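You operate a simulated robot arm through the tools that you are given. There is no shell and no other tool.

The job below is to be done with a simulated robot arm. You get a single attempt, and the scene is never put back.

TASK
Pack the box of handles in the small carton, put the lid on and strap it under the arch.
Fine: slide the carton along its rails to the end stop; wind till the pointer is in the green field; leave the other boxes.
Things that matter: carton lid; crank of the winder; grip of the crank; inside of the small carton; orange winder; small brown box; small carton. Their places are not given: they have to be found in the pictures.

Only the result counts: the job must be done as asked and must still hold three seconds after the hand-in. Knocking over, shifting, dropping, spilling or breaking anything else fails it. Lids that push on must go on centred and level and be pressed home; caps that screw on are set level and turned clockwise until they are tight.

THE ROBOT
A 7-joint arm with a two-finger parallel gripper, fixed in place. Base frame: the origin is at the foot of the arm, x ahead of it, y to its left, z up. Units: m, rad, N and s.
Its first joint turns from -2.897 to 2.897 rad. Payload 4.4 kg.
Tool frame: the origin (TCP) lies between the finger pads and is the grasp point; the fingertips stand 0.023 m ahead of it; z points along the fingers, y is the line along which they close. Largest opening 0.094 m; finger width 0.038, thickness 0.01; the body of the gripper, 0.054 by 0.096 m, starts 0.039 m behind the TCP.
Orientation is that of the tool frame in the base frame, as [roll, pitch, yaw] about the fixed x, y, z axes, in that order (R = Rz(yaw) Ry(pitch) Rx(roll)). With the fingers straight down and closing along the base's y, the tool's x points along the base's -x, its y along +y and its z along -z.

THE INTERFACE
- The arm moves only by the tool play_rows. Its argument "moves" is a list of rows, each a list of 7 numbers: the turn, a rotation vector about the tool's x, y, z in rad, then the shift along the tool's x, y, z in m, then the gripper command, from -1 (fully open) to 1 (shut), values between in proportion. In form: [[ax, ay, az, tx, ty, tz, claw], ...]. A call has 1 to 20 rows; each row shifts and turns the commanded pose from where the row before left it, along the tool's axes as they then stand. A row lasts 0.2 s, in which the tool goes at most 0.05 m and 0.15 rad; a call with a longer step from one row to the next is refused whole, and so is a gripper value outside its range. Where a pose cannot be reached the arm comes as near as it can. A force on the tool above 40 N (or 10 N above the force at the start of the call, whichever is more), or a blocked arm, ends the call early, and 0.2 s more pass. The fingers move at their own pace (about 0.108 m/s each) and stop on an object; they squeeze with about 31 N. The grip force told is the motor's: it shows also when the fingers shut on nothing. Time passes only in rows, and 0.2 s behind the last, so rows that do not move let the fingers close. The reply holds the time, the measured pose of the TCP, the force on the tool along the base axes, the opening and the grip force, in the units named above and with some noise, with the torque about the TCP (base axes, N m) and any sound that the robot's microphone picked up.
- Cameras (640 x 400 px; columns grow to the right, rows downward): "scene" is fixed at [0.0509, 0.5016, 1.4301]; the picture's right is [0.43, -0.90, 0.00], its down [-0.83, -0.40, -0.38] and it looks along [0.34, 0.17, -0.92] (base axes); focal length 214 px, centre (320, 200). "wrist" rides on the gripper at [0.086, 0.016, -0.074] in the tool frame; the picture's right is [-0.18, 0.98, 0.00], its down [-0.58, -0.11, -0.81] and it looks along [-0.79, -0.15, 0.59] (tool axes); focal length 243 px, centre (320, 200).
- grab_frame(camera): a new picture of that camera. No time passes.
- point_at(camera, pixels): for up to 12 pixels [column, row] of the newest picture of that camera ("zoom" is the newest enlarged one), the place [x, y, z] in the base frame of the surface seen there, good to about 0.002 m. No time passes.
- enlarge(camera, box): a new picture of the part [left, top, right, bottom] of that camera's present view, enlarged. No time passes.
- sign_off(): hands the job in; it is judged then, once.

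Leave the gripper open and the arm clear of the work at the hand-in unless told otherwise.

The tools are called by a JSON object that holds its "op" and its "data". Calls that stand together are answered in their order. play_rows: Moves the arm, as the interface text tells. Its arguments: {"type":"object","properties":{"moves":{"type":"array"}},"required":["moves"]} The other tools are called the same way: grab_frame (camera) takes a picture; point_at (camera, pixels) gives the place of the surface under pixels of a picture; enlarge (camera, box) takes an enlarged picture of a part of a camera's view; sign_off () hands the job in.

At the start:

```text
time_s: 0.0
position: [0.5484, 0.056, 1.1947]
tcp_rot: [-3.141, 0.0, 3.141]
contact_force: [0.5, -0.3, 0.7]
moment: [-0.02, 0.03, -0.01]
gripper_width: 0.0939
finger_force: 0.1
```

scene: 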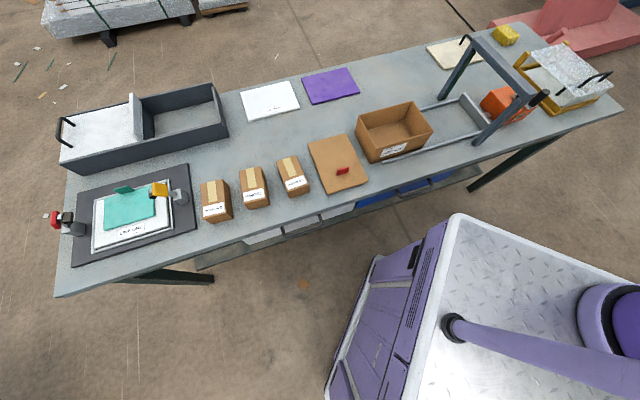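
wrist: 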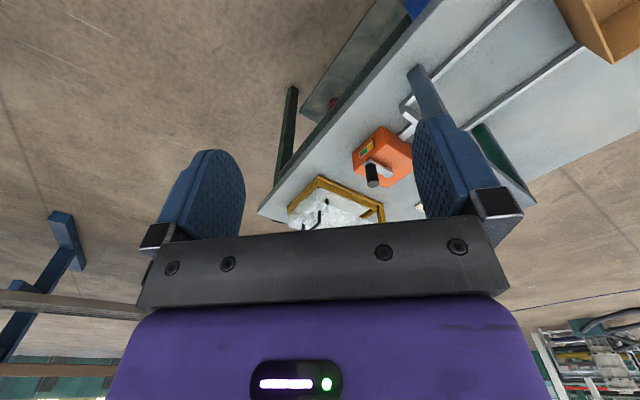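

I see a bench with three small brown boxes, a carton lid with a red handle, an open carton on rails, an arch with an orange winder. First I enlarge the parts to read the labels.

{"op": "enlarge", "data": {"camera": "scene", "box": [180, 130, 380, 255]}}

{"op": "enlarge", "data": {"camera": "scene", "box": [340, 20, 620, 195]}}

{"op": "enlarge", "data": {"camera": "scene", "box": [40, 70, 240, 280]}}

```text
3.20 times, centred on (280, 192) of scene
```

zoom: 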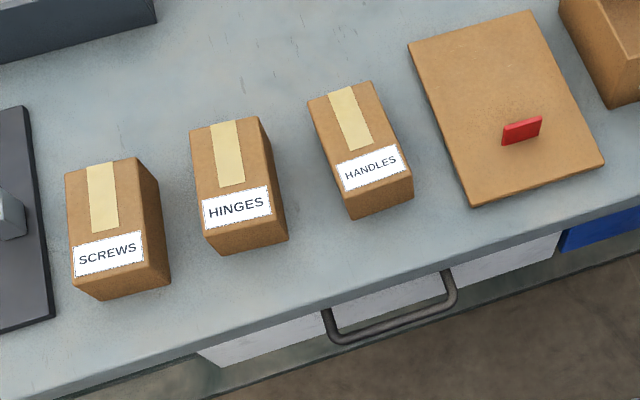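

```text
2.29 times, centred on (480, 108) of scene
```

zoom: 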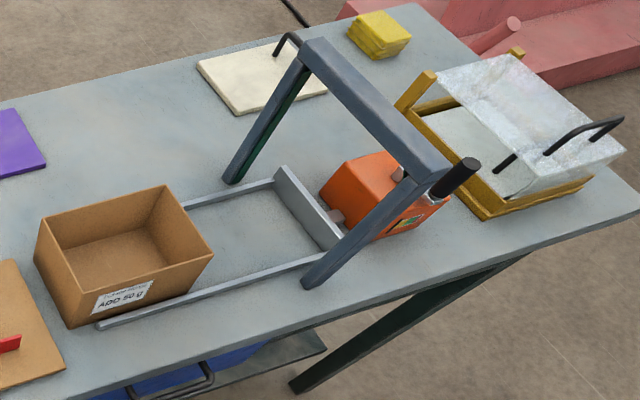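

```text
1.90 times, centred on (140, 175) of scene
```

zoom: 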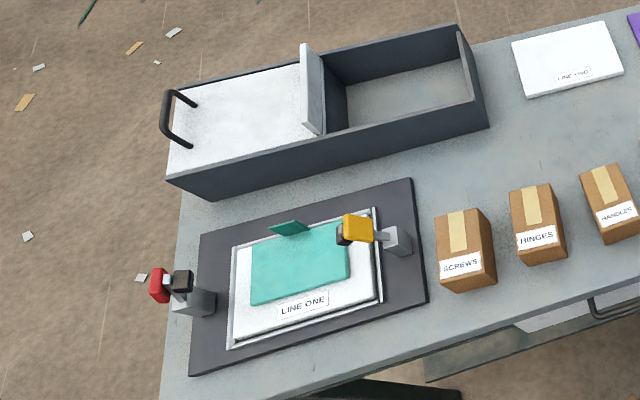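

The handles box is the right one of the three. The carton carries a label; I enlarge it, and the winder.

{"op": "enlarge", "data": {"camera": "scene", "box": [350, 95, 440, 165]}}

{"op": "enlarge", "data": {"camera": "scene", "box": [455, 60, 565, 150]}}

{"op": "enlarge", "data": {"camera": "wrist", "box": [270, 60, 640, 240]}}

```text
5.71 times, centred on (395, 130) of scene
```

zoom: 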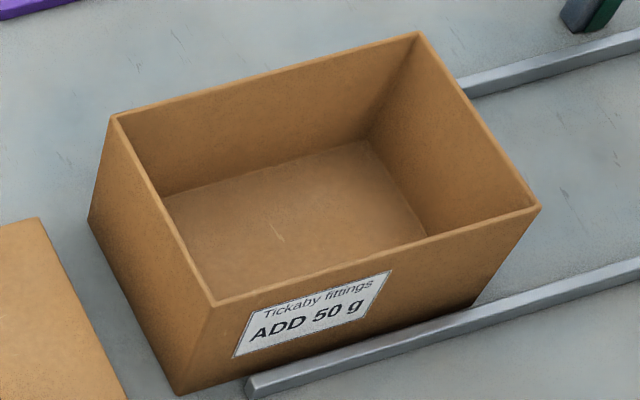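

```text
4.44 times, centred on (510, 105) of scene
```

zoom: 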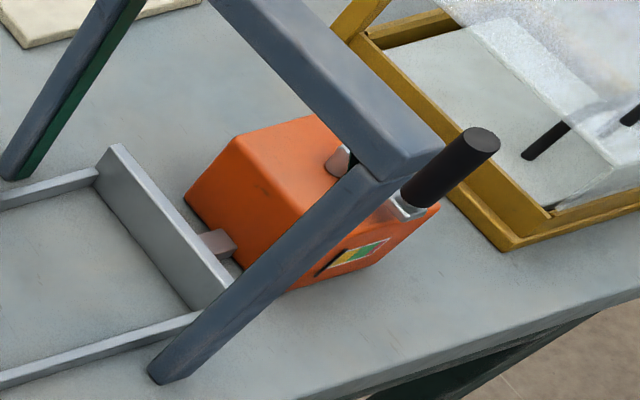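

```text
1.73 times, centred on (455, 150) of wrist
```

zoom: 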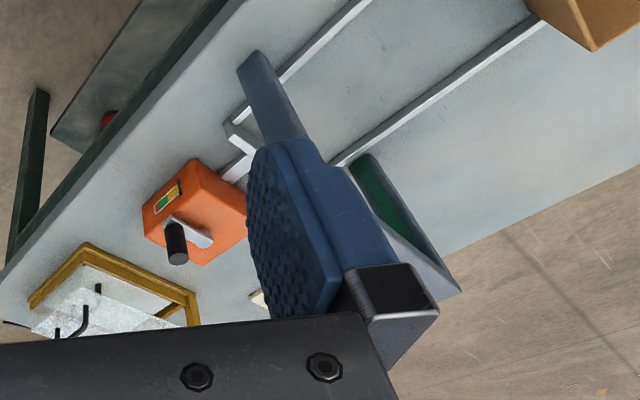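

The carton's label says "ADD 50 g", which is not part of my job. Now I measure: enlarge the handles box, then take points on it.

{"op": "enlarge", "data": {"camera": "scene", "box": [265, 140, 375, 210]}}

```text
5.71 times, centred on (320, 175) of scene
```

zoom: 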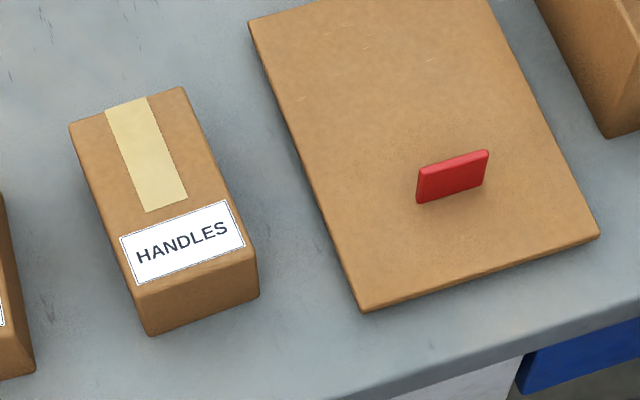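

Measuring the handles box's top corners and the lid with its red tab.

{"op": "point_at", "data": {"camera": "zoom", "pixels": [[76, 128], [180, 92], [252, 250], [140, 287], [165, 190], [150, 330], [256, 292], [254, 24], [362, 305], [594, 234], [485, 3], [420, 120]]}}

{"op": "point_at", "data": {"camera": "zoom", "pixels": [[420, 167], [452, 157], [485, 152], [420, 199], [452, 190], [483, 182], [452, 175], [452, 210], [452, 145], [360, 309], [598, 238], [200, 200]]}}

```text
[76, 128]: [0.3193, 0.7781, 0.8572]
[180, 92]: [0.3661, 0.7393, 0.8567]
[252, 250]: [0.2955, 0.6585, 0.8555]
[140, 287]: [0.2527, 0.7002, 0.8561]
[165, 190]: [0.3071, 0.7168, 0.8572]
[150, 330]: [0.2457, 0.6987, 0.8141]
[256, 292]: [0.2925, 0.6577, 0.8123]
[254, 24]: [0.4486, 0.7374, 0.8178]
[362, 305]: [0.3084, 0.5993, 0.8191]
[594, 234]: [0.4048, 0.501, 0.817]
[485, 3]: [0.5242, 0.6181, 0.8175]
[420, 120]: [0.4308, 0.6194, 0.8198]
```

```text
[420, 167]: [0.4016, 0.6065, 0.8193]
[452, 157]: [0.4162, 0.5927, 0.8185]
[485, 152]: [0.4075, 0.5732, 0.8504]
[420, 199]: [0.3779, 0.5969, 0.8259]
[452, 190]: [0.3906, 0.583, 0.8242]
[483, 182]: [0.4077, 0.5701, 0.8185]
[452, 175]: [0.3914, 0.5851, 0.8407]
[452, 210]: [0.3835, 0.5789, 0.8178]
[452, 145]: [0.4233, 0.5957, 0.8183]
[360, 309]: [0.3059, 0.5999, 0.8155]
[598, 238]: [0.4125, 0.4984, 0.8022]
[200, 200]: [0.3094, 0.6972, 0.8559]
```

Next the carton on its rails, enlarged for measuring.

{"op": "enlarge", "data": {"camera": "scene", "box": [350, 95, 440, 165]}}

```text
5.71 times, centred on (395, 130) of scene
```

zoom: 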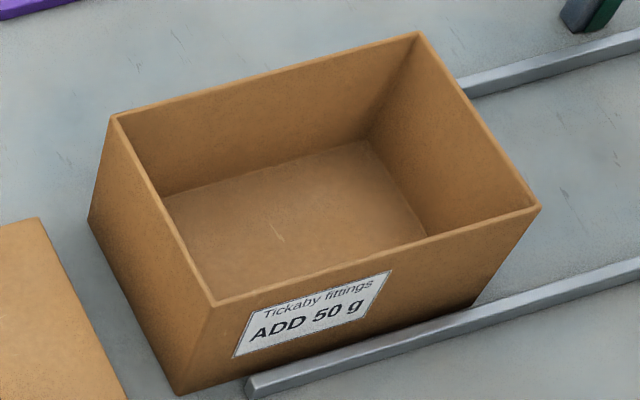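

Points: rim corners (112,117), (417,34), (538,208), (212,303); inside floor; bottom corners; rails; bench.

{"op": "point_at", "data": {"camera": "zoom", "pixels": [[113, 118], [417, 35], [537, 208], [212, 303], [166, 198], [366, 142], [424, 236], [290, 200], [178, 392], [475, 303], [600, 120], [50, 150]]}}

{"op": "point_at", "data": {"camera": "zoom", "pixels": [[92, 215], [550, 70], [560, 290], [250, 382], [300, 370], [470, 85], [625, 270], [630, 45], [265, 77], [480, 120], [375, 255], [165, 210]]}}

```text
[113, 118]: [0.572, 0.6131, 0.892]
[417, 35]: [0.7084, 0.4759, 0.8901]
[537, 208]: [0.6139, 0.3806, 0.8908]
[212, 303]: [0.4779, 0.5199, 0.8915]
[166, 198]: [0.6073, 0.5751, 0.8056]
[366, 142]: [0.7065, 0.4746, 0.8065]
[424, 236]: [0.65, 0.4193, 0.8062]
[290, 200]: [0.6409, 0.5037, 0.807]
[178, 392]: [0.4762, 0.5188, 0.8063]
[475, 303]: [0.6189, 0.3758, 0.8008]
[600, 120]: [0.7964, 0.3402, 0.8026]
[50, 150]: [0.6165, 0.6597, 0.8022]
```

```text
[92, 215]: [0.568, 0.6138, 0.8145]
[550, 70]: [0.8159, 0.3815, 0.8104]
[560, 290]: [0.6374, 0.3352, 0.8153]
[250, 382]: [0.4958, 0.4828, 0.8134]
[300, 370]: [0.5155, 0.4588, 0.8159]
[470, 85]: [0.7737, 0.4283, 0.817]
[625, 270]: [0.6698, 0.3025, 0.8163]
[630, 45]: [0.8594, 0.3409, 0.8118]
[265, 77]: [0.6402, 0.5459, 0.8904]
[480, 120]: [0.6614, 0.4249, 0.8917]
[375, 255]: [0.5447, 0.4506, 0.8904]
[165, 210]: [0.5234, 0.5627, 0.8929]
```

The carton is aligned at 45° to the base axes, its rails running along (1,-1). Now the arch, end stop and winder.

{"op": "enlarge", "data": {"camera": "scene", "box": [425, 25, 565, 155]}}

```text
3.08 times, centred on (495, 90) of scene
```

zoom: 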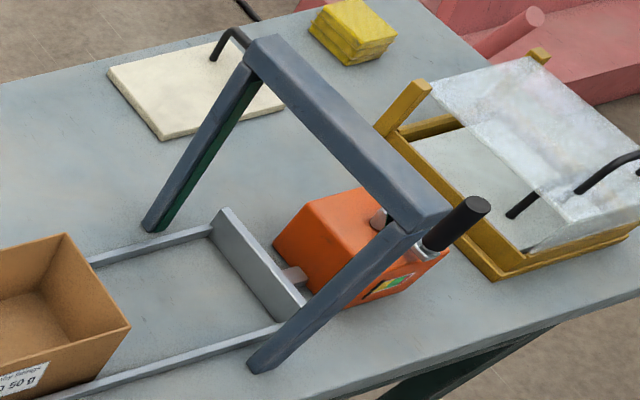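

Measuring: end stop top (225,212)/(300,305), its front face, arch top (260,60)/(425,205), posts' feet, winder, crank grip.

{"op": "point_at", "data": {"camera": "zoom", "pixels": [[222, 211], [298, 303], [213, 238], [276, 320], [258, 50], [425, 215], [335, 120], [154, 225], [258, 360], [245, 75], [400, 228], [290, 250]]}}

{"op": "point_at", "data": {"camera": "zoom", "pixels": [[476, 205], [455, 225], [430, 243], [422, 255], [380, 218], [310, 203], [360, 190], [280, 240], [345, 300], [435, 262], [390, 285], [295, 275]]}}

```text
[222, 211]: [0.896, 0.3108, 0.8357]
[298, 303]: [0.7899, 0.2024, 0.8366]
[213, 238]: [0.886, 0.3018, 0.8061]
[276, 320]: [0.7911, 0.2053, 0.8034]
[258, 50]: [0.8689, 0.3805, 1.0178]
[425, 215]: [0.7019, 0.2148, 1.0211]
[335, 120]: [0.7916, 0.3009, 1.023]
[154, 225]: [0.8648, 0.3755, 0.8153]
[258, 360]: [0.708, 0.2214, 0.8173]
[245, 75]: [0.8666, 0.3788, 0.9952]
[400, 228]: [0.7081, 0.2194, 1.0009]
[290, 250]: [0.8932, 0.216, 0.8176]
```

```text
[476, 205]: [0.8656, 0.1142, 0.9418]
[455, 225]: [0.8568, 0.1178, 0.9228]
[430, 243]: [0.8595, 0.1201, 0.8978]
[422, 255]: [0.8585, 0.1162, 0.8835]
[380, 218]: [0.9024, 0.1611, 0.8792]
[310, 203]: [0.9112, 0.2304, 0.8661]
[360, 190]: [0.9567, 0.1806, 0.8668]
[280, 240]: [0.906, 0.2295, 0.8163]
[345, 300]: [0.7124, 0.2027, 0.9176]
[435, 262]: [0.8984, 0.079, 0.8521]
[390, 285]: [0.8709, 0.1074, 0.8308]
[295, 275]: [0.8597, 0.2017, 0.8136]
```

The end stop's face is at about 0.413 along the rails' direction. Before I move, I enlarge the winder in the wrist view around (385,155), to see its dial and crank.

{"op": "enlarge", "data": {"camera": "wrist", "box": [335, 115, 425, 195]}}

{"op": "enlarge", "data": {"camera": "scene", "box": [475, 75, 555, 130]}}

```text
5.00 times, centred on (380, 155) of wrist
```

zoom: 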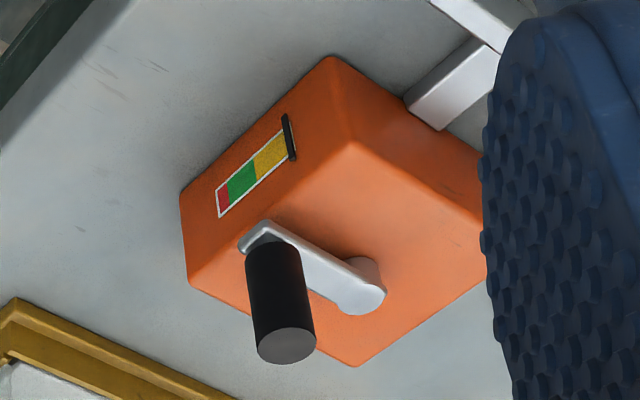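

```text
7.27 times, centred on (515, 102) of scene
```

zoom: 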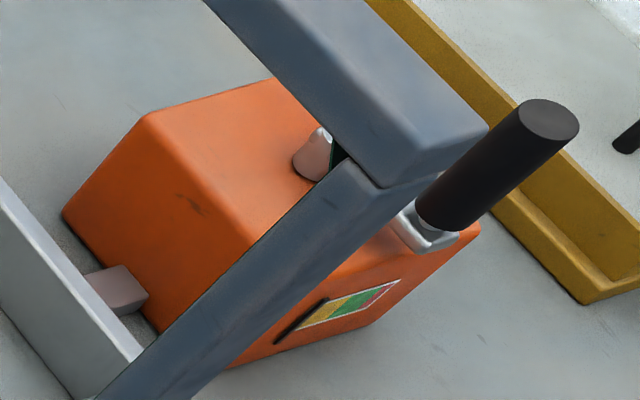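

The dial on the winder's front face runs yellow, green, red, with the pointer now at the yellow end; the crank lies flat with an upright grip. Now I turn the hand and go over the handles box at about (0.308, 0.719), staying high.

{"op": "play_rows", "data": {"moves": [[0, 0, -0.14, 0, 0, 0, -1], [0, 0, -0.14, 0, 0, 0, -1], [0, 0, -0.14, 0, 0, 0, -1], [0, 0, -0.14, 0, 0, 0, -1], [0, 0, -0.14, 0, 0, 0, -1], [0, 0, -0.138, 0, 0, 0, -1], [0, 0, 0, -0.0221, 0.0415, 0, -1], [0, 0, 0, -0.0221, 0.0415, 0, -1], [0, 0, 0, -0.0221, 0.0415, 0, -1], [0, 0, 0, -0.0221, 0.0415, 0, -1], [0, 0, 0, -0.0221, 0.0415, 0, -1], [0, 0, 0, -0.0221, 0.0415, 0, -1], [0, 0, 0, -0.0221, 0.0415, 0, -1], [0, 0, 0, -0.0221, 0.0415, 0, -1], [0, 0, 0, -0.0221, 0.0415, 0, -1]]}}

```text
time_s: 3.2
position: [0.4016, 0.4492, 1.1935]
tcp_rot: [3.139, 0.001, -2.304]
contact_force: [-0.3, -0.4, -0.6]
moment: [0.07, 0.02, -0.06]
gripper_width: 0.094
finger_force: 0.1
```

The arm goes as expected. I continue over the box and come down to about z 1.03.

{"op": "play_rows", "data": {"moves": [[0, 0, 0, -0.0221, 0.0415, 0, -1], [0, 0, 0, -0.0221, 0.0415, 0, -1], [0, 0, 0, -0.0221, 0.0415, 0, -1], [0, 0, 0, -0.0221, 0.0415, 0, -1], [0, 0, 0, -0.0221, 0.0415, 0, -1], [0, 0, 0, -0.0221, 0.0415, 0, -1], [0, 0, 0, 0, 0, 0.045, -1], [0, 0, 0, 0, 0, 0.045, -1], [0, 0, 0, 0, 0, 0.045, -1], [0, 0, 0, 0, 0, 0.03, -1], [0, 0, 0, 0, 0, 0, -1]]}}

{"op": "grab_frame", "data": {"camera": "wrist"}}

{"op": "enlarge", "data": {"camera": "scene", "box": [210, 110, 370, 210]}}

```text
time_s: 5.6
position: [0.3058, 0.7198, 1.028]
tcp_rot: [3.141, -0.001, -2.301]
contact_force: [0.9, -0.1, 0.3]
moment: [0.02, 0.0, 0.01]
gripper_width: 0.0943
finger_force: 0.0
```

```text
taken
```

wrist: 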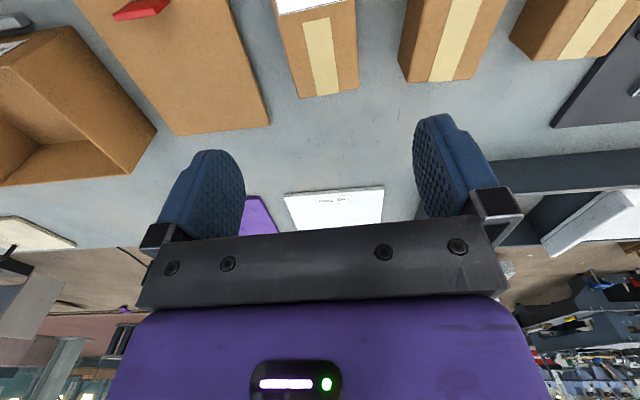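

```text
4.00 times, centred on (290, 160) of scene
```

zoom: 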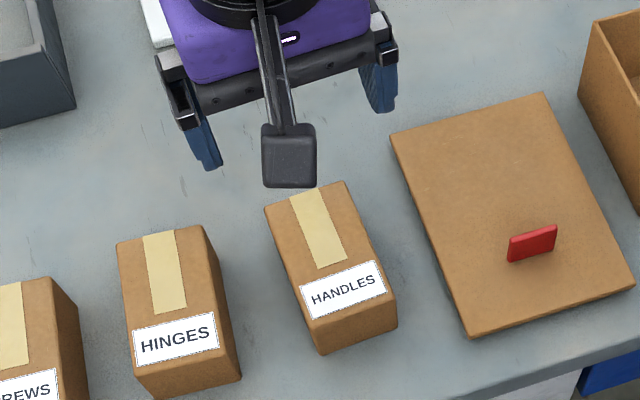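

The camera's own housing hangs out on the gripper's +x side, at the robot's side, so I keep that in mind. I measure the handles box's top once more with points along its edges in this zoom.

{"op": "point_at", "data": {"camera": "zoom", "pixels": [[268, 209], [343, 184], [392, 290], [316, 317], [280, 240], [298, 280], [360, 222], [380, 265], [305, 196], [355, 304], [330, 250], [325, 350]]}}

{"op": "point_at", "data": {"camera": "wrist", "pixels": [[301, 97], [357, 90], [290, 50], [354, 40], [329, 93], [281, 14], [352, 5], [315, 20], [405, 82], [268, 125], [320, 130], [370, 110]]}}

```text
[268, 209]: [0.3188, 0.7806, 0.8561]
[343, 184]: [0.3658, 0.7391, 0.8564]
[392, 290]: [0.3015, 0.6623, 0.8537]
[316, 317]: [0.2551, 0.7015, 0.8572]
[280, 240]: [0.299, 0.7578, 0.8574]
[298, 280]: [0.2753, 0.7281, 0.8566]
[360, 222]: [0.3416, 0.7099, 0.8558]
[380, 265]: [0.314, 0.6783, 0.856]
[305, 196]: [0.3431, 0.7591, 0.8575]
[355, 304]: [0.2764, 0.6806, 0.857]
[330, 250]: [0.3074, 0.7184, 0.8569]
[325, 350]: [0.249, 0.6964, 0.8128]
```

```text
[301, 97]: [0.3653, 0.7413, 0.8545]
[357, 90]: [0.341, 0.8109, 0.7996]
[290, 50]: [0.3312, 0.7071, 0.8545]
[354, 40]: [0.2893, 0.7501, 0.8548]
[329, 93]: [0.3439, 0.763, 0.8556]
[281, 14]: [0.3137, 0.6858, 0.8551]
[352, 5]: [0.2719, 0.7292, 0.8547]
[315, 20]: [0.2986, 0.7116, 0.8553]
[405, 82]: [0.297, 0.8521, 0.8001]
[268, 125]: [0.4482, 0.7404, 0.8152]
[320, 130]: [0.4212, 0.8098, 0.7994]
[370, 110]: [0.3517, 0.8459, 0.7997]
```

The box's centre is (0.3096, 0.7200), its long side at about 49.5°, top at z 0.856. I trim the pose, go down to TCP z 0.852 and close the fingers across its short side.

{"op": "play_rows", "data": {"moves": [[0, 0, -0.023, -0.0027, -0.0027, 0, -1], [0, 0, 0, 0, 0, 0.044, -1], [0, 0, 0, 0, 0, 0.044, -1], [0, 0, 0, 0, 0, 0.044, -1], [0, 0, 0, 0, 0, 0.03, -1], [0, 0, 0, 0, 0, 0.014, -1], [0, 0, 0, 0, 0, 0, -1]]}}

{"op": "enlarge", "data": {"camera": "scene", "box": [210, 110, 370, 210]}}

{"op": "grab_frame", "data": {"camera": "wrist"}}

```text
time_s: 7.2
position: [0.3097, 0.7204, 0.854]
tcp_rot: [3.141, 0.0, -2.279]
contact_force: [0.0, 0.6, -0.1]
moment: [0.0, 0.04, -0.01]
gripper_width: 0.0941
finger_force: 0.1
```

```text
4.00 times, centred on (290, 160) of scene
```

zoom: 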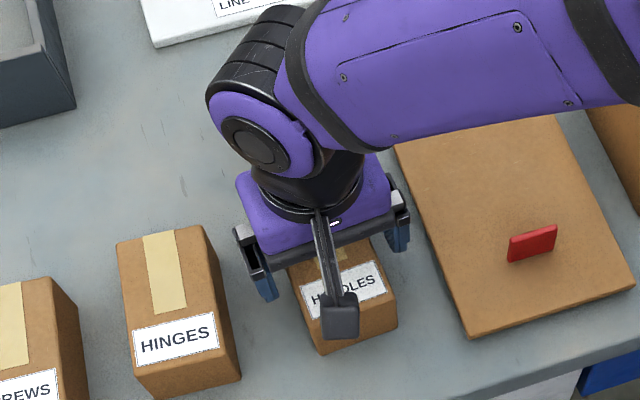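

```text
taken
```

wrist: 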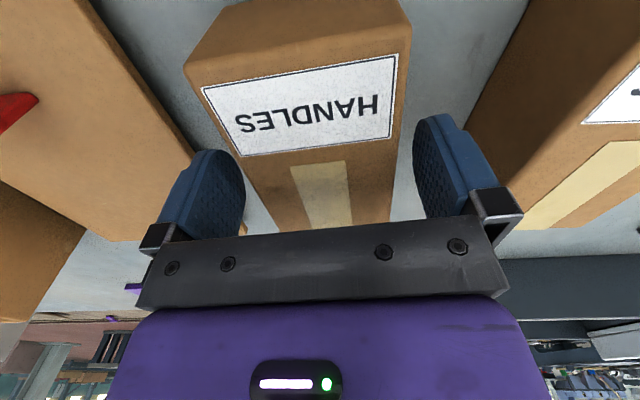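

The fingers stand on both sides of the HANDLES box. I close them.

{"op": "play_rows", "data": {"moves": [[0, 0, 0, 0, 0, 0, 1], [0, 0, 0, 0, 0, 0, 1], [0, 0, 0, 0, 0, 0, 1], [0, 0, 0, 0, 0, 0, 1]]}}

```text
time_s: 8.2
position: [0.3097, 0.7209, 0.8537]
tcp_rot: [-3.14, 0.0, -2.28]
contact_force: [-1.5, 0.6, -0.1]
moment: [0.09, 0.1, -0.02]
gripper_width: 0.0677
finger_force: 30.9
```

Held at 0.0677 m with 31 N. I lift it by 0.15 m.

{"op": "play_rows", "data": {"moves": [[0, 0, 0, 0, 0, -0.015, 1], [0, 0, 0, 0, 0, -0.03, 1], [0, 0, 0, 0, 0, -0.04, 1], [0, 0, 0, 0, 0, -0.04, 1], [0, 0, 0, 0, 0, -0.04, 1], [0, 0, 0, 0, 0, 0, 1]]}}

{"op": "grab_frame", "data": {"camera": "wrist"}}

```text
time_s: 9.6
position: [0.3085, 0.7192, 1.0184]
tcp_rot: [3.141, 0.001, -2.28]
contact_force: [0.0, 1.0, -2.6]
moment: [0.01, 0.04, 0.0]
gripper_width: 0.0678
finger_force: 31.2
```

```text
taken
```

wrist: 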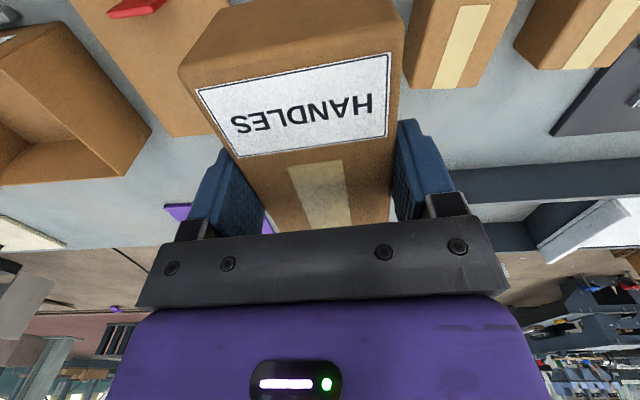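

The box hangs level and clear of the others. I carry it over the carton (centre 0.593, 0.497) and turn it so its long side lies along the carton.

{"op": "play_rows", "data": {"moves": [[0, 0, 0, -0.0021, -0.0451, 0, 1], [0, 0, 0, -0.0021, -0.0451, 0, 1], [0, 0, 0, -0.0021, -0.0451, 0, 1], [0, 0, 0, -0.0021, -0.0451, 0, 1], [0, 0, 0, -0.0021, -0.0451, 0, 1], [0, 0, 0, -0.0021, -0.0451, 0, 1], [0, 0, 0, -0.0021, -0.0451, 0, 1], [0, 0, 0, -0.0021, -0.0451, 0, 1], [0, 0, 0.13, 0, 0, 0, 1], [0, 0, 0.13, 0, 0, 0, 1], [0, 0, 0.13, 0, 0, 0, 1], [0, 0, 0.13, 0, 0, 0, 1], [0, 0, 0.13, 0, 0, 0, 1], [0, 0, 0.13, 0, 0, 0, 1]]}}

```text
time_s: 12.6
position: [0.5951, 0.4973, 1.0189]
tcp_rot: [3.141, 0.0, -3.062]
contact_force: [0.2, -0.1, -2.5]
moment: [0.04, 0.03, 0.0]
gripper_width: 0.0676
finger_force: 31.4
```

Turning on, another 0.865 rad.

{"op": "play_rows", "data": {"moves": [[0, 0, 0.1236, 0, 0, 0, 1], [0, 0, 0.1236, 0, 0, 0, 1], [0, 0, 0.1236, 0, 0, 0, 1], [0, 0, 0.1236, 0, 0, 0, 1], [0, 0, 0.1236, 0, 0, 0, 1], [0, 0, 0.1236, 0, 0, 0, 1], [0, 0, 0.1236, 0, 0, 0, 1], [0, 0, 0, 0, 0, 0, 1]]}}

{"op": "grab_frame", "data": {"camera": "scene"}}

{"op": "grab_frame", "data": {"camera": "wrist"}}

```text
time_s: 14.4
position: [0.5944, 0.4974, 1.0177]
tcp_rot: [-3.141, 0.0, 2.359]
contact_force: [-0.1, -0.5, -2.9]
moment: [0.0, 0.01, 0.01]
gripper_width: 0.0674
finger_force: 30.8
```

```text
taken
```

scene: 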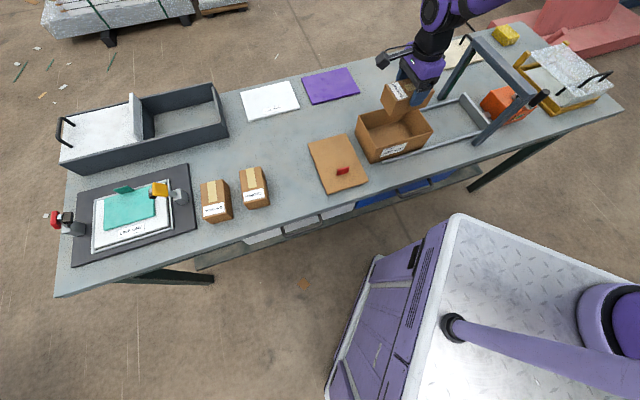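

```text
taken
```

wrist: 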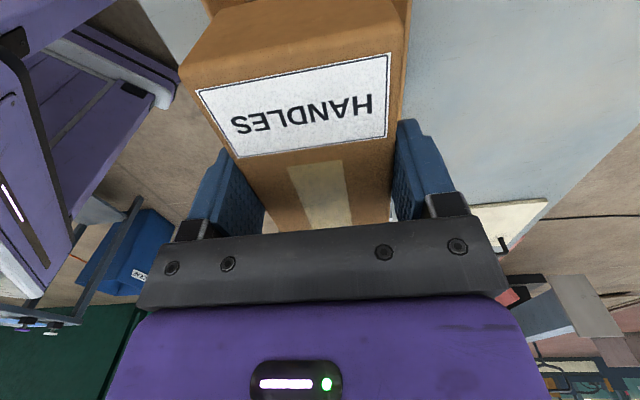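

The box hangs centred over the carton (TCP u 0.069, v 0.772 against the carton's 0.068, 0.771). I lower it till it nearly touches the carton's floor.

{"op": "play_rows", "data": {"moves": [[0, 0, 0, 0, 0.0008, 0.04, 1], [0, 0, 0, 0, 0, 0.04, 1], [0, 0, 0, 0, 0, 0.035, 1], [0, 0, 0, 0, 0, 0.025, 1], [0, 0, 0, 0, 0, 0.012, 1], [0, 0, 0, 0, 0, 0.004, 1], [0, 0, 0, 0, 0, 0, 1]]}}

{"op": "enlarge", "data": {"camera": "scene", "box": [340, 50, 460, 170]}}

```text
time_s: 16.0
position: [0.5937, 0.4971, 0.8628]
tcp_rot: [-3.142, 0.0, 2.358]
contact_force: [0.1, -0.1, -2.0]
moment: [0.01, -0.01, 0.0]
gripper_width: 0.0679
finger_force: 31.4
```

```text
3.33 times, centred on (400, 110) of scene
```

zoom: 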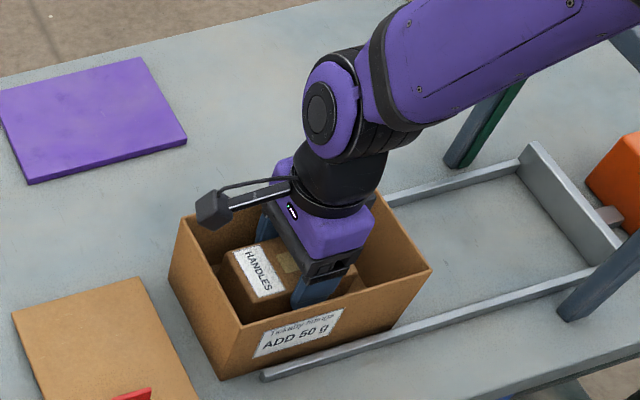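

No contact yet (TCP z 0.863). A few more small steps down until the floor takes the weight.

{"op": "play_rows", "data": {"moves": [[0, 0, 0, 0, 0, 0.002, 1], [0, 0, 0, 0, 0, 0.002, 1], [0, 0, 0, 0, 0, 0.001, 1], [0, 0, 0, 0, 0, 0, 1]]}}

```text
time_s: 17.0
position: [0.5953, 0.4998, 0.8587]
tcp_rot: [3.14, 0.002, 2.358]
contact_force: [-2.0, -2.3, 10.3]
moment: [-0.21, -0.04, -0.04]
gripper_width: 0.0678
finger_force: 31.0
```

The box stands on the carton floor (10 N upward). I open the fingers part way, to about 0.082 m, and look.

{"op": "play_rows", "data": {"moves": [[0, 0, 0, 0, 0, 0, -0.72], [0, 0, 0, 0, 0, 0, -0.72], [0, 0, 0, 0, 0, 0, -0.72]]}}

{"op": "grab_frame", "data": {"camera": "wrist"}}

```text
time_s: 17.8
position: [0.5946, 0.4986, 0.8582]
tcp_rot: [-3.141, 0.001, 2.358]
contact_force: [0.3, -0.6, -0.8]
moment: [0.02, -0.02, -0.01]
gripper_width: 0.0805
finger_force: 0.1
```

```text
taken
```

wrist: 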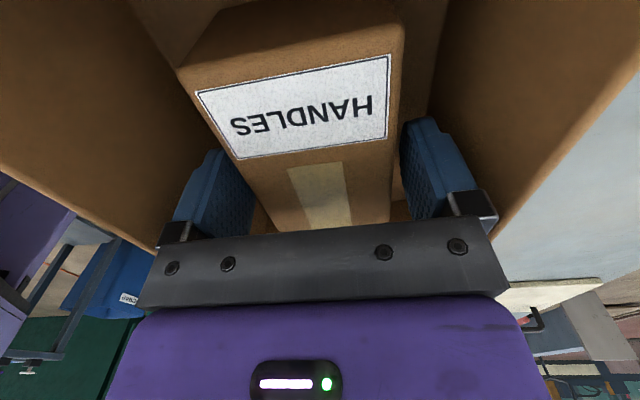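

The box stands free between the pads. I raise the hand straight up.

{"op": "play_rows", "data": {"moves": [[0, 0, 0, 0, 0, -0.02, -0.72], [0, 0, 0, 0, 0, -0.04, -0.72], [0, 0, 0, 0, 0, -0.045, -0.72], [0, 0, 0, 0, 0, -0.045, -0.72], [0, 0, 0, 0, 0, -0.02, -0.72], [0, 0, 0, 0, 0, 0, -1]]}}

{"op": "grab_frame", "data": {"camera": "scene"}}

{"op": "grab_frame", "data": {"camera": "wrist"}}

```text
time_s: 19.2
position: [0.5952, 0.5, 1.0289]
tcp_rot: [3.14, -0.001, 2.357]
contact_force: [0.4, -0.4, -0.2]
moment: [0.01, 0.0, 0.01]
gripper_width: 0.094
finger_force: 0.0
```

```text
taken
```

scene: 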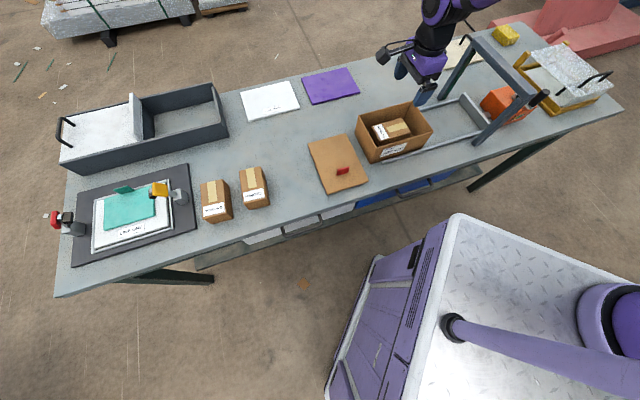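

```text
taken
```

wrist: 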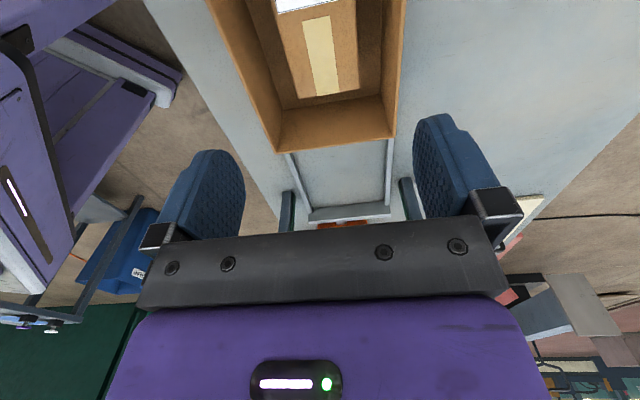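

The box lies flat inside. The arm is out of the way, so I measure the carton's rim and the lid again in enlarged scene views.

{"op": "enlarge", "data": {"camera": "scene", "box": [350, 95, 440, 165]}}

```text
5.71 times, centred on (395, 130) of scene
```

zoom: 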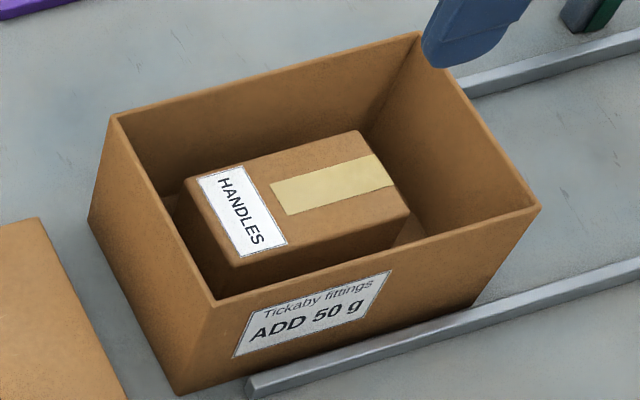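

Rim points along all four edges (top surface of the wall).

{"op": "point_at", "data": {"camera": "zoom", "pixels": [[150, 106], [220, 87], [300, 67], [380, 45], [475, 120], [505, 163], [530, 200], [500, 223], [400, 249], [280, 283], [190, 260], [140, 167]]}}

{"op": "point_at", "data": {"camera": "zoom", "pixels": [[192, 180], [360, 135], [404, 213], [236, 262], [300, 195], [250, 170], [113, 117], [417, 35], [538, 208], [213, 303], [465, 105], [165, 212]]}}

```text
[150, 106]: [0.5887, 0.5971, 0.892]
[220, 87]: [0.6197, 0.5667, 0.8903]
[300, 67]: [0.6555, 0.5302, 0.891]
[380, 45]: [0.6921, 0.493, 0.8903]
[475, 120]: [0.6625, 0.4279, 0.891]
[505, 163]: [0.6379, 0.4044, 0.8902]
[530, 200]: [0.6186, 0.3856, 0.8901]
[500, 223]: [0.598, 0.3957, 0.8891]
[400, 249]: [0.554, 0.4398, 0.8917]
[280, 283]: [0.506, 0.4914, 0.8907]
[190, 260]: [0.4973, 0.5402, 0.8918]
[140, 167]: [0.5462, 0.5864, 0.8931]
```

```text
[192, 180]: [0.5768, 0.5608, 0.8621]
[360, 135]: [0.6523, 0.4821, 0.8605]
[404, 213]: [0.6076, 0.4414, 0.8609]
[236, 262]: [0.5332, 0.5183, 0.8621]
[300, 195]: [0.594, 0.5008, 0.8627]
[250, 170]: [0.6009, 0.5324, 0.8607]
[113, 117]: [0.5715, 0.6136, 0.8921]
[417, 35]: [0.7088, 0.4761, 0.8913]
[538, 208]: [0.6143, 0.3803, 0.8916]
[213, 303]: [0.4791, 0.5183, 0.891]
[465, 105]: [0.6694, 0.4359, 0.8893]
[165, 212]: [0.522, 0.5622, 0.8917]
```

Carton centre is (0.5933, 0.4971), rim z 0.891. Now the lid, enlarged.

{"op": "enlarge", "data": {"camera": "scene", "box": [300, 130, 375, 200]}}

```text
5.71 times, centred on (338, 165) of scene
```

zoom: 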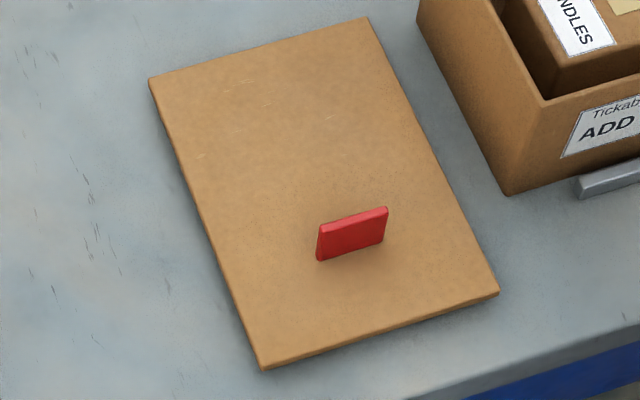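

{"op": "point_at", "data": {"camera": "zoom", "pixels": [[154, 80], [366, 20], [495, 291], [263, 362], [210, 225], [235, 290], [405, 105], [460, 220], [260, 51], [380, 328], [180, 150], [320, 190]]}}

{"op": "point_at", "data": {"camera": "zoom", "pixels": [[322, 224], [352, 217], [384, 209], [320, 257], [352, 248], [382, 239], [322, 240], [352, 232], [382, 224], [262, 367], [380, 333], [152, 88]]}}

```text
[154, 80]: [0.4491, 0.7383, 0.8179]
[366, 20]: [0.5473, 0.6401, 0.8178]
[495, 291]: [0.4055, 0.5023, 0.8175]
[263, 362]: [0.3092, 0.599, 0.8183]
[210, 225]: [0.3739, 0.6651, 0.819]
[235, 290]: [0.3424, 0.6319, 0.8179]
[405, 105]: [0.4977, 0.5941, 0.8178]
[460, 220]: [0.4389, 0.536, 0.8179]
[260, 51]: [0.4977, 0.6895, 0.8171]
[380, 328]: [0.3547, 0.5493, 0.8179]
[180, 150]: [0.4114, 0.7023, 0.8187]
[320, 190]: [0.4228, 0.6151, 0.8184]
```

```text
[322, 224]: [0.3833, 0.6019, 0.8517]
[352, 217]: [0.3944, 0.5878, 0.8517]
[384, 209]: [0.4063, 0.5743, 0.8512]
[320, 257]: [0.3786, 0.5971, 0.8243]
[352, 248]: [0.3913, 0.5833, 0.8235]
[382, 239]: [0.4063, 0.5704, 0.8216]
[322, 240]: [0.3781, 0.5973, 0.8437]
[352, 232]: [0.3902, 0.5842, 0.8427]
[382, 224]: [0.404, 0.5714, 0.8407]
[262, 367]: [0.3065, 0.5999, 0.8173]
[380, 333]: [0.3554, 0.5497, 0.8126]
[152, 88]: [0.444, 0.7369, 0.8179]
```

The lid's centre is at about (0.427, 0.620), exactly 45° turned; its red tab, 0.046 m off centre towards the robot's side, has its centre at about (0.3946, 0.5869), top z 0.852. I want the tab at the end away from the arch, so I turn the hand by half a turn first (then only a quarter turn back is needed for placing).

{"op": "play_rows", "data": {"moves": [[0, 0, -0.145, 0, 0, 0, -1], [0, 0, -0.145, 0, 0, 0, -1], [0, 0, -0.145, 0, 0, 0, -1], [0, 0, -0.145, 0, 0, 0, -1], [0, 0, -0.145, 0, 0, 0, -1], [0, 0, -0.145, 0, 0, 0, -1], [0, 0, -0.145, 0, 0, 0, -1], [0, 0, -0.145, 0, 0, 0, -1], [0, 0, -0.145, 0, 0, 0, -1], [0, 0, -0.145, 0, 0, 0, -1], [0, 0, -0.145, 0, 0, 0, -1], [0, 0, -0.145, 0, 0, 0, -1], [0, 0, -0.145, 0, 0, 0, -1], [0, 0, -0.145, 0, 0, 0, -1], [0, 0, -0.145, 0, 0, 0, -1], [0, 0, -0.145, 0, 0, 0, -1], [0, 0, -0.145, 0, 0, 0, -1], [0, 0, -0.145, 0, 0, 0, -1], [0, 0, -0.145, 0, 0, 0, -1], [0, 0, -0.145, 0, 0, 0, -1]]}}

```text
time_s: 23.4
position: [0.595, 0.4981, 1.0278]
tcp_rot: [3.141, -0.002, -1.025]
contact_force: [-0.5, -0.1, 0.4]
moment: [0.0, 0.01, 0.01]
gripper_width: 0.0942
finger_force: 0.0
```

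Finishing the turn to -45°, then over the tab at (0.3946, 0.5869) and a bit down.

{"op": "play_rows", "data": {"moves": [[0, 0, -0.12, 0, 0, 0, -1], [0, 0, -0.12, 0, 0, 0, -1], [0, 0, 0, -0.0409, 0.0158, 0, -1], [0, 0, 0, -0.0409, 0.0158, 0, -1], [0, 0, 0, -0.0409, 0.0158, 0, -1], [0, 0, 0, -0.0409, 0.0158, 0, -1], [0, 0, 0, -0.0409, 0.0158, 0, -1], [0, 0, 0, 0, 0, 0.04, -1], [0, 0, 0, 0, 0, 0.04, -1], [0, 0, 0, 0, 0, 0, -1]]}}

{"op": "grab_frame", "data": {"camera": "wrist"}}

{"op": "enlarge", "data": {"camera": "scene", "box": [280, 80, 440, 200]}}

```text
time_s: 25.6
position: [0.393, 0.5872, 0.9453]
tcp_rot: [-3.141, 0.0, -0.783]
contact_force: [-0.2, 0.6, -0.4]
moment: [0.01, -0.02, 0.01]
gripper_width: 0.0939
finger_force: 0.0
```

```text
taken
```

wrist: 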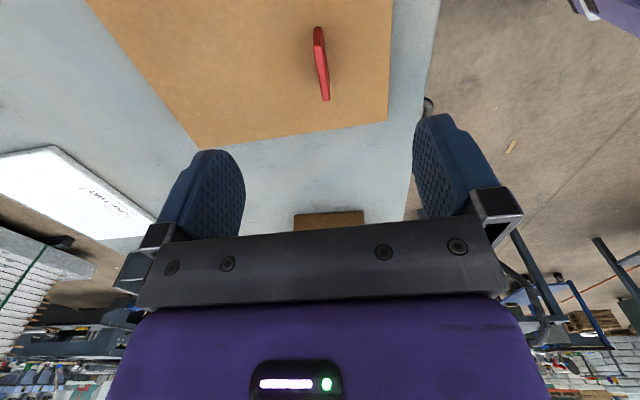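

```text
3.33 times, centred on (360, 140) of scene
```

zoom: 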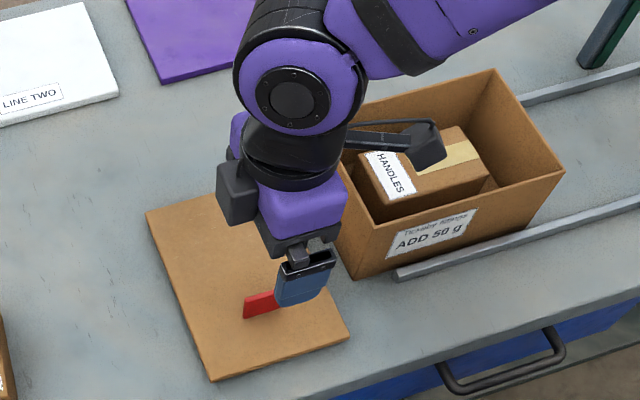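

The tab is seen in the wrist view at (320,62). I enlarge it to measure its middle plane.

{"op": "enlarge", "data": {"camera": "wrist", "box": [280, 10, 360, 120]}}

```text
3.64 times, centred on (320, 65) of wrist
```

zoom: 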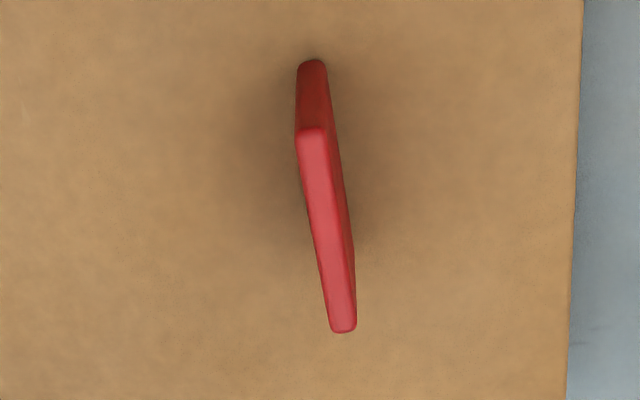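

{"op": "point_at", "data": {"camera": "zoom", "pixels": [[304, 145], [321, 145], [316, 200], [336, 200], [328, 270], [348, 270], [335, 322], [352, 322], [312, 135], [344, 328], [332, 230], [312, 90]]}}

```text
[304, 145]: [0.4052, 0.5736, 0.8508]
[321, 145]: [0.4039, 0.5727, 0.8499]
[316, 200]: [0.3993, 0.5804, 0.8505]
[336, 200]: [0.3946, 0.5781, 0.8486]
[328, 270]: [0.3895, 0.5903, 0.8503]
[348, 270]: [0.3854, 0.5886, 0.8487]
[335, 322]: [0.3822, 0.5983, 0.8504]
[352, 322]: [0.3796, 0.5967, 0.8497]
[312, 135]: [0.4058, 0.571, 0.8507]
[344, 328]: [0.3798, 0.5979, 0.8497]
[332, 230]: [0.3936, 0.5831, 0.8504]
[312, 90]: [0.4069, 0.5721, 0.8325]
```

Tab middle is at (0.3927, 0.5846), about 6 mm thick. Small trim, then down to TCP z 0.845 so the tips stay 4 mm over the lid, then close.

{"op": "play_rows", "data": {"moves": [[0, 0, 0, 0.0016, 0.002, 0.03, -1], [0, 0, 0, 0, 0, 0.03, -1], [0, 0, 0, 0, 0, 0.025, -1], [0, 0, 0, 0, 0, 0.015, -1], [0, 0, 0, 0, 0, 0, -1]]}}

{"op": "grab_frame", "data": {"camera": "wrist"}}

```text
time_s: 26.8
position: [0.3934, 0.5838, 0.8472]
tcp_rot: [3.141, 0.0, -0.785]
contact_force: [-0.4, 0.6, -0.6]
moment: [-0.01, -0.01, 0.0]
gripper_width: 0.0938
finger_force: 0.0
```

```text
taken
```

wrist: 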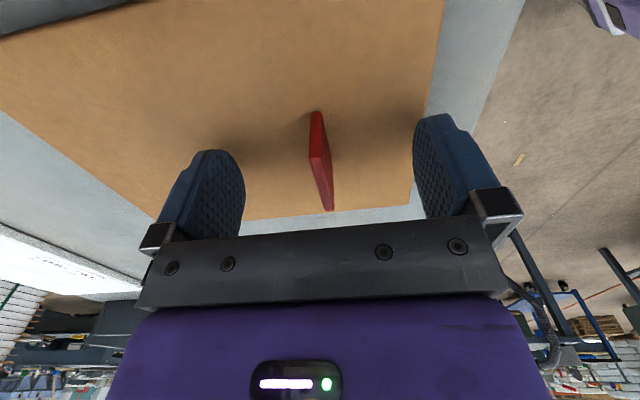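

The tab stands midway between the pads. I close the fingers.

{"op": "play_rows", "data": {"moves": [[0, 0, 0, 0, 0, 0, 1], [0, 0, 0, 0, 0, 0, 1], [0, 0, 0, 0, 0, 0, 1], [0, 0, 0, 0, 0, 0, 1], [0, 0, 0, 0, 0, 0, 1]]}}

```text
time_s: 28.0
position: [0.3948, 0.584, 0.8476]
tcp_rot: [-3.141, 0.001, -0.783]
contact_force: [-0.6, -0.5, 0.5]
moment: [-0.02, 0.04, 0.03]
gripper_width: 0.0055
finger_force: 30.8
```

The tab is held (0.0055 m, 31 N). I lift slowly to z about 1.03.

{"op": "play_rows", "data": {"moves": [[0, 0, 0, 0, 0, -0.01, 1], [0, 0, 0, 0, 0, -0.02, 1], [0, 0, 0, 0, 0, -0.03, 1], [0, 0, 0, 0, 0, -0.04, 1], [0, 0, 0, 0, 0, -0.04, 1], [0, 0, 0, 0, 0, -0.04, 1], [0, 0, 0, 0, 0, 0, 1]]}}

{"op": "enlarge", "data": {"camera": "scene", "box": [250, 60, 450, 210]}}

{"op": "grab_frame", "data": {"camera": "wrist"}}

```text
time_s: 29.6
position: [0.3939, 0.5836, 1.0269]
tcp_rot: [-3.141, -0.001, -0.782]
contact_force: [-0.8, -0.2, -0.6]
moment: [-0.04, 0.03, 0.01]
gripper_width: 0.0054
finger_force: 30.7
```

```text
2.67 times, centred on (350, 135) of scene
```

zoom: 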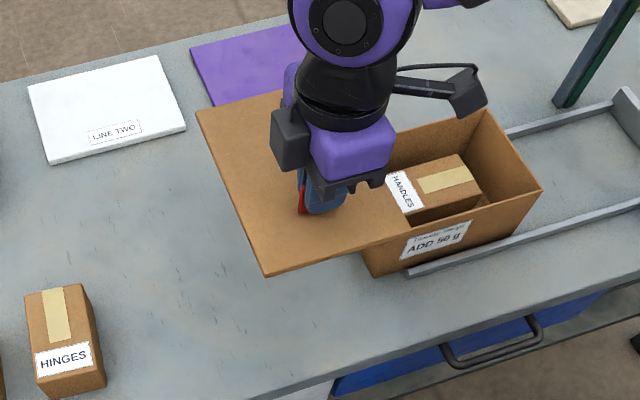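

```text
taken
```

wrist: 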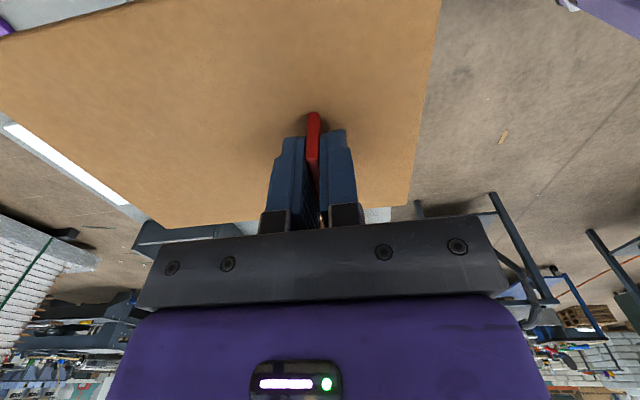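

The lid is up. I check that it hangs level by measuring points on its top in this zoom.

{"op": "point_at", "data": {"camera": "zoom", "pixels": [[202, 113], [268, 268], [405, 236], [230, 170], [250, 120], [330, 245], [270, 95], [260, 220], [380, 225], [240, 105]]}}

{"op": "point_at", "data": {"camera": "wrist", "pixels": [[436, 5], [422, 100], [408, 200], [380, 203], [150, 215], [90, 150], [20, 90], [250, 60], [380, 60], [200, 120]]}}

```text
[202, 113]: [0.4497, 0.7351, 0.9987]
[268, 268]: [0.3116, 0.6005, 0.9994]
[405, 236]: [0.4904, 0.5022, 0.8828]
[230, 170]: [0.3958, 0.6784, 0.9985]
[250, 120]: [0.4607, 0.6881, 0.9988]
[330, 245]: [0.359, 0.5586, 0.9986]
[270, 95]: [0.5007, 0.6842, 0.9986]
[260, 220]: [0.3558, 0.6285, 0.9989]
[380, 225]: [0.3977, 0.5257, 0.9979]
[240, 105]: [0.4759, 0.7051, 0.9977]
```

```text
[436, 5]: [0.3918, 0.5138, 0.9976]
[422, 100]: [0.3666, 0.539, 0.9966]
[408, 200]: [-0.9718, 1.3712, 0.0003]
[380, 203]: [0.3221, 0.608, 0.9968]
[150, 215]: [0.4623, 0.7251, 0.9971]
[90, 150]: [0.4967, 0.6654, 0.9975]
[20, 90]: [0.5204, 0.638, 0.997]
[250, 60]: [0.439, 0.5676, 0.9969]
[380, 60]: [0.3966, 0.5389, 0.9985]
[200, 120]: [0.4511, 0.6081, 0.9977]
```

The lid is level (z 0.998 all over). I turn it a quarter turn clockwise so the tab end points away from the arch, then carry it over the carton, TCP target (0.5568, 0.5299).

{"op": "play_rows", "data": {"moves": [[0, 0, 0.1, 0, 0, 0, 1], [0, 0, 0.14, 0, 0, 0, 1], [0, 0, 0.14, 0, 0, 0, 1], [0, 0, 0.14, 0, 0, 0, 1], [0, 0, 0.14, 0, 0, 0, 1], [0, 0, 0.14, 0, 0, 0, 1], [0, 0, 0.14, 0, 0, 0, 1], [0, 0, 0.14, 0, 0, 0, 1], [0, 0, 0.14, 0, 0, 0, 1], [0, 0, 0.14, 0, 0, 0, 1], [0, 0, 0.14, 0, 0, 0, 1], [0, 0, 0.0738, 0, 0, 0, 1], [0, 0, 0, -0.0193, -0.0383, 0, 1], [0, 0, 0, -0.0193, -0.0383, 0, 1], [0, 0, 0, -0.0193, -0.0383, 0, 1], [0, 0, 0, -0.0193, -0.0383, 0, 1], [0, 0, 0, 0, 0, 0, 1]]}}

{"op": "enlarge", "data": {"camera": "scene", "box": [340, 60, 460, 170]}}

{"op": "grab_frame", "data": {"camera": "wrist"}}

```text
time_s: 33.2
position: [0.5546, 0.5289, 1.029]
tcp_rot: [-3.141, 0.001, -2.358]
contact_force: [0.0, 0.1, -0.9]
moment: [0.05, 0.04, 0.0]
gripper_width: 0.0053
finger_force: 31.2
```

```text
3.64 times, centred on (400, 115) of scene
```

zoom: 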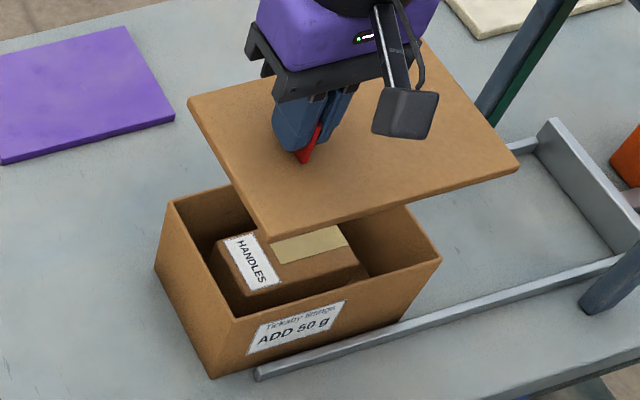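

```text
taken
```

wrist: 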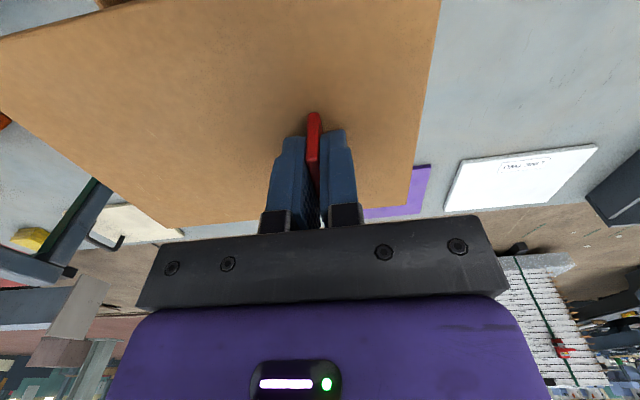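

Now I measure the lid's edges over the carton: left, front, right and back edge points, to fit its centre.

{"op": "point_at", "data": {"camera": "zoom", "pixels": [[207, 130], [228, 166], [247, 200], [300, 226], [380, 203], [460, 180], [451, 80], [481, 120], [500, 145], [210, 97], [230, 92], [350, 190]]}}

{"op": "point_at", "data": {"camera": "wrist", "pixels": [[437, 8], [425, 100], [414, 180], [170, 222], [240, 217], [380, 206], [100, 165], [40, 110], [10, 85], [250, 60], [430, 60], [150, 208]]}}

```text
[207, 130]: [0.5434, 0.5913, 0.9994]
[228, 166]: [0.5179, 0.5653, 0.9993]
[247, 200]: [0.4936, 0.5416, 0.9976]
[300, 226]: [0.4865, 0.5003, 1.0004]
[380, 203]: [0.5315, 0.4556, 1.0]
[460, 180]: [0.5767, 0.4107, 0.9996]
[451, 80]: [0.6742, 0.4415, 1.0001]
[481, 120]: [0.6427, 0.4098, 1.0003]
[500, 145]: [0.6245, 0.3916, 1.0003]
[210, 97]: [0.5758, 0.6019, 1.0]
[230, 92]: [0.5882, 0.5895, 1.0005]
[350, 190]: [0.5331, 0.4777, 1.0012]
```

```text
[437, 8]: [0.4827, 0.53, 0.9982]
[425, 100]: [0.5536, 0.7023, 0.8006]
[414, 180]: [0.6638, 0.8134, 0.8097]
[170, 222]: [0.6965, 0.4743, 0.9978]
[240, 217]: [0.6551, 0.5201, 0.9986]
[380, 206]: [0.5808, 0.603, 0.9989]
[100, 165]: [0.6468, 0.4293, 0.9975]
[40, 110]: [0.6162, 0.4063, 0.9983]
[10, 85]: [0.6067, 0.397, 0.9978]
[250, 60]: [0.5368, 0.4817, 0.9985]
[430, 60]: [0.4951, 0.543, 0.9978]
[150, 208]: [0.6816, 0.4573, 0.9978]
```

The lid's centre reads about (u 0.0655, v 0.767) against the carton's (0.068, 0.771). I look closer at the lid's edge and corners to see its thickness.

{"op": "enlarge", "data": {"camera": "scene", "box": [365, 95, 415, 150]}}

{"op": "enlarge", "data": {"camera": "scene", "box": [410, 80, 470, 140]}}

```text
7.27 times, centred on (390, 122) of scene
```

zoom: 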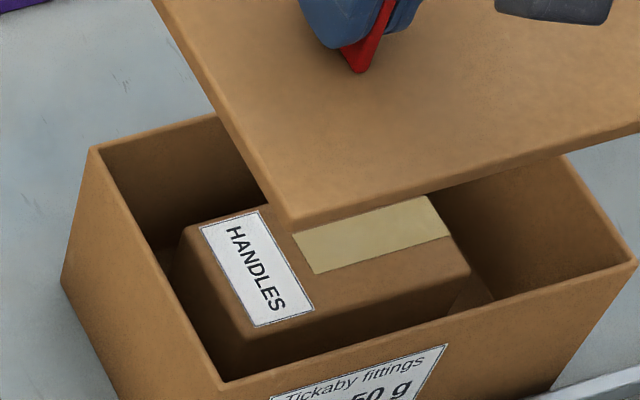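

```text
6.67 times, centred on (440, 110) of scene
```

zoom: 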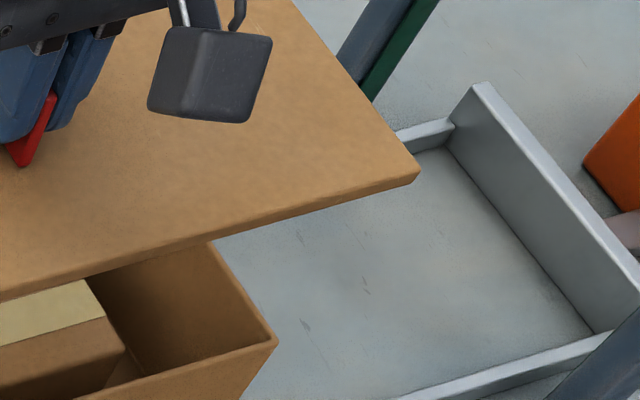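

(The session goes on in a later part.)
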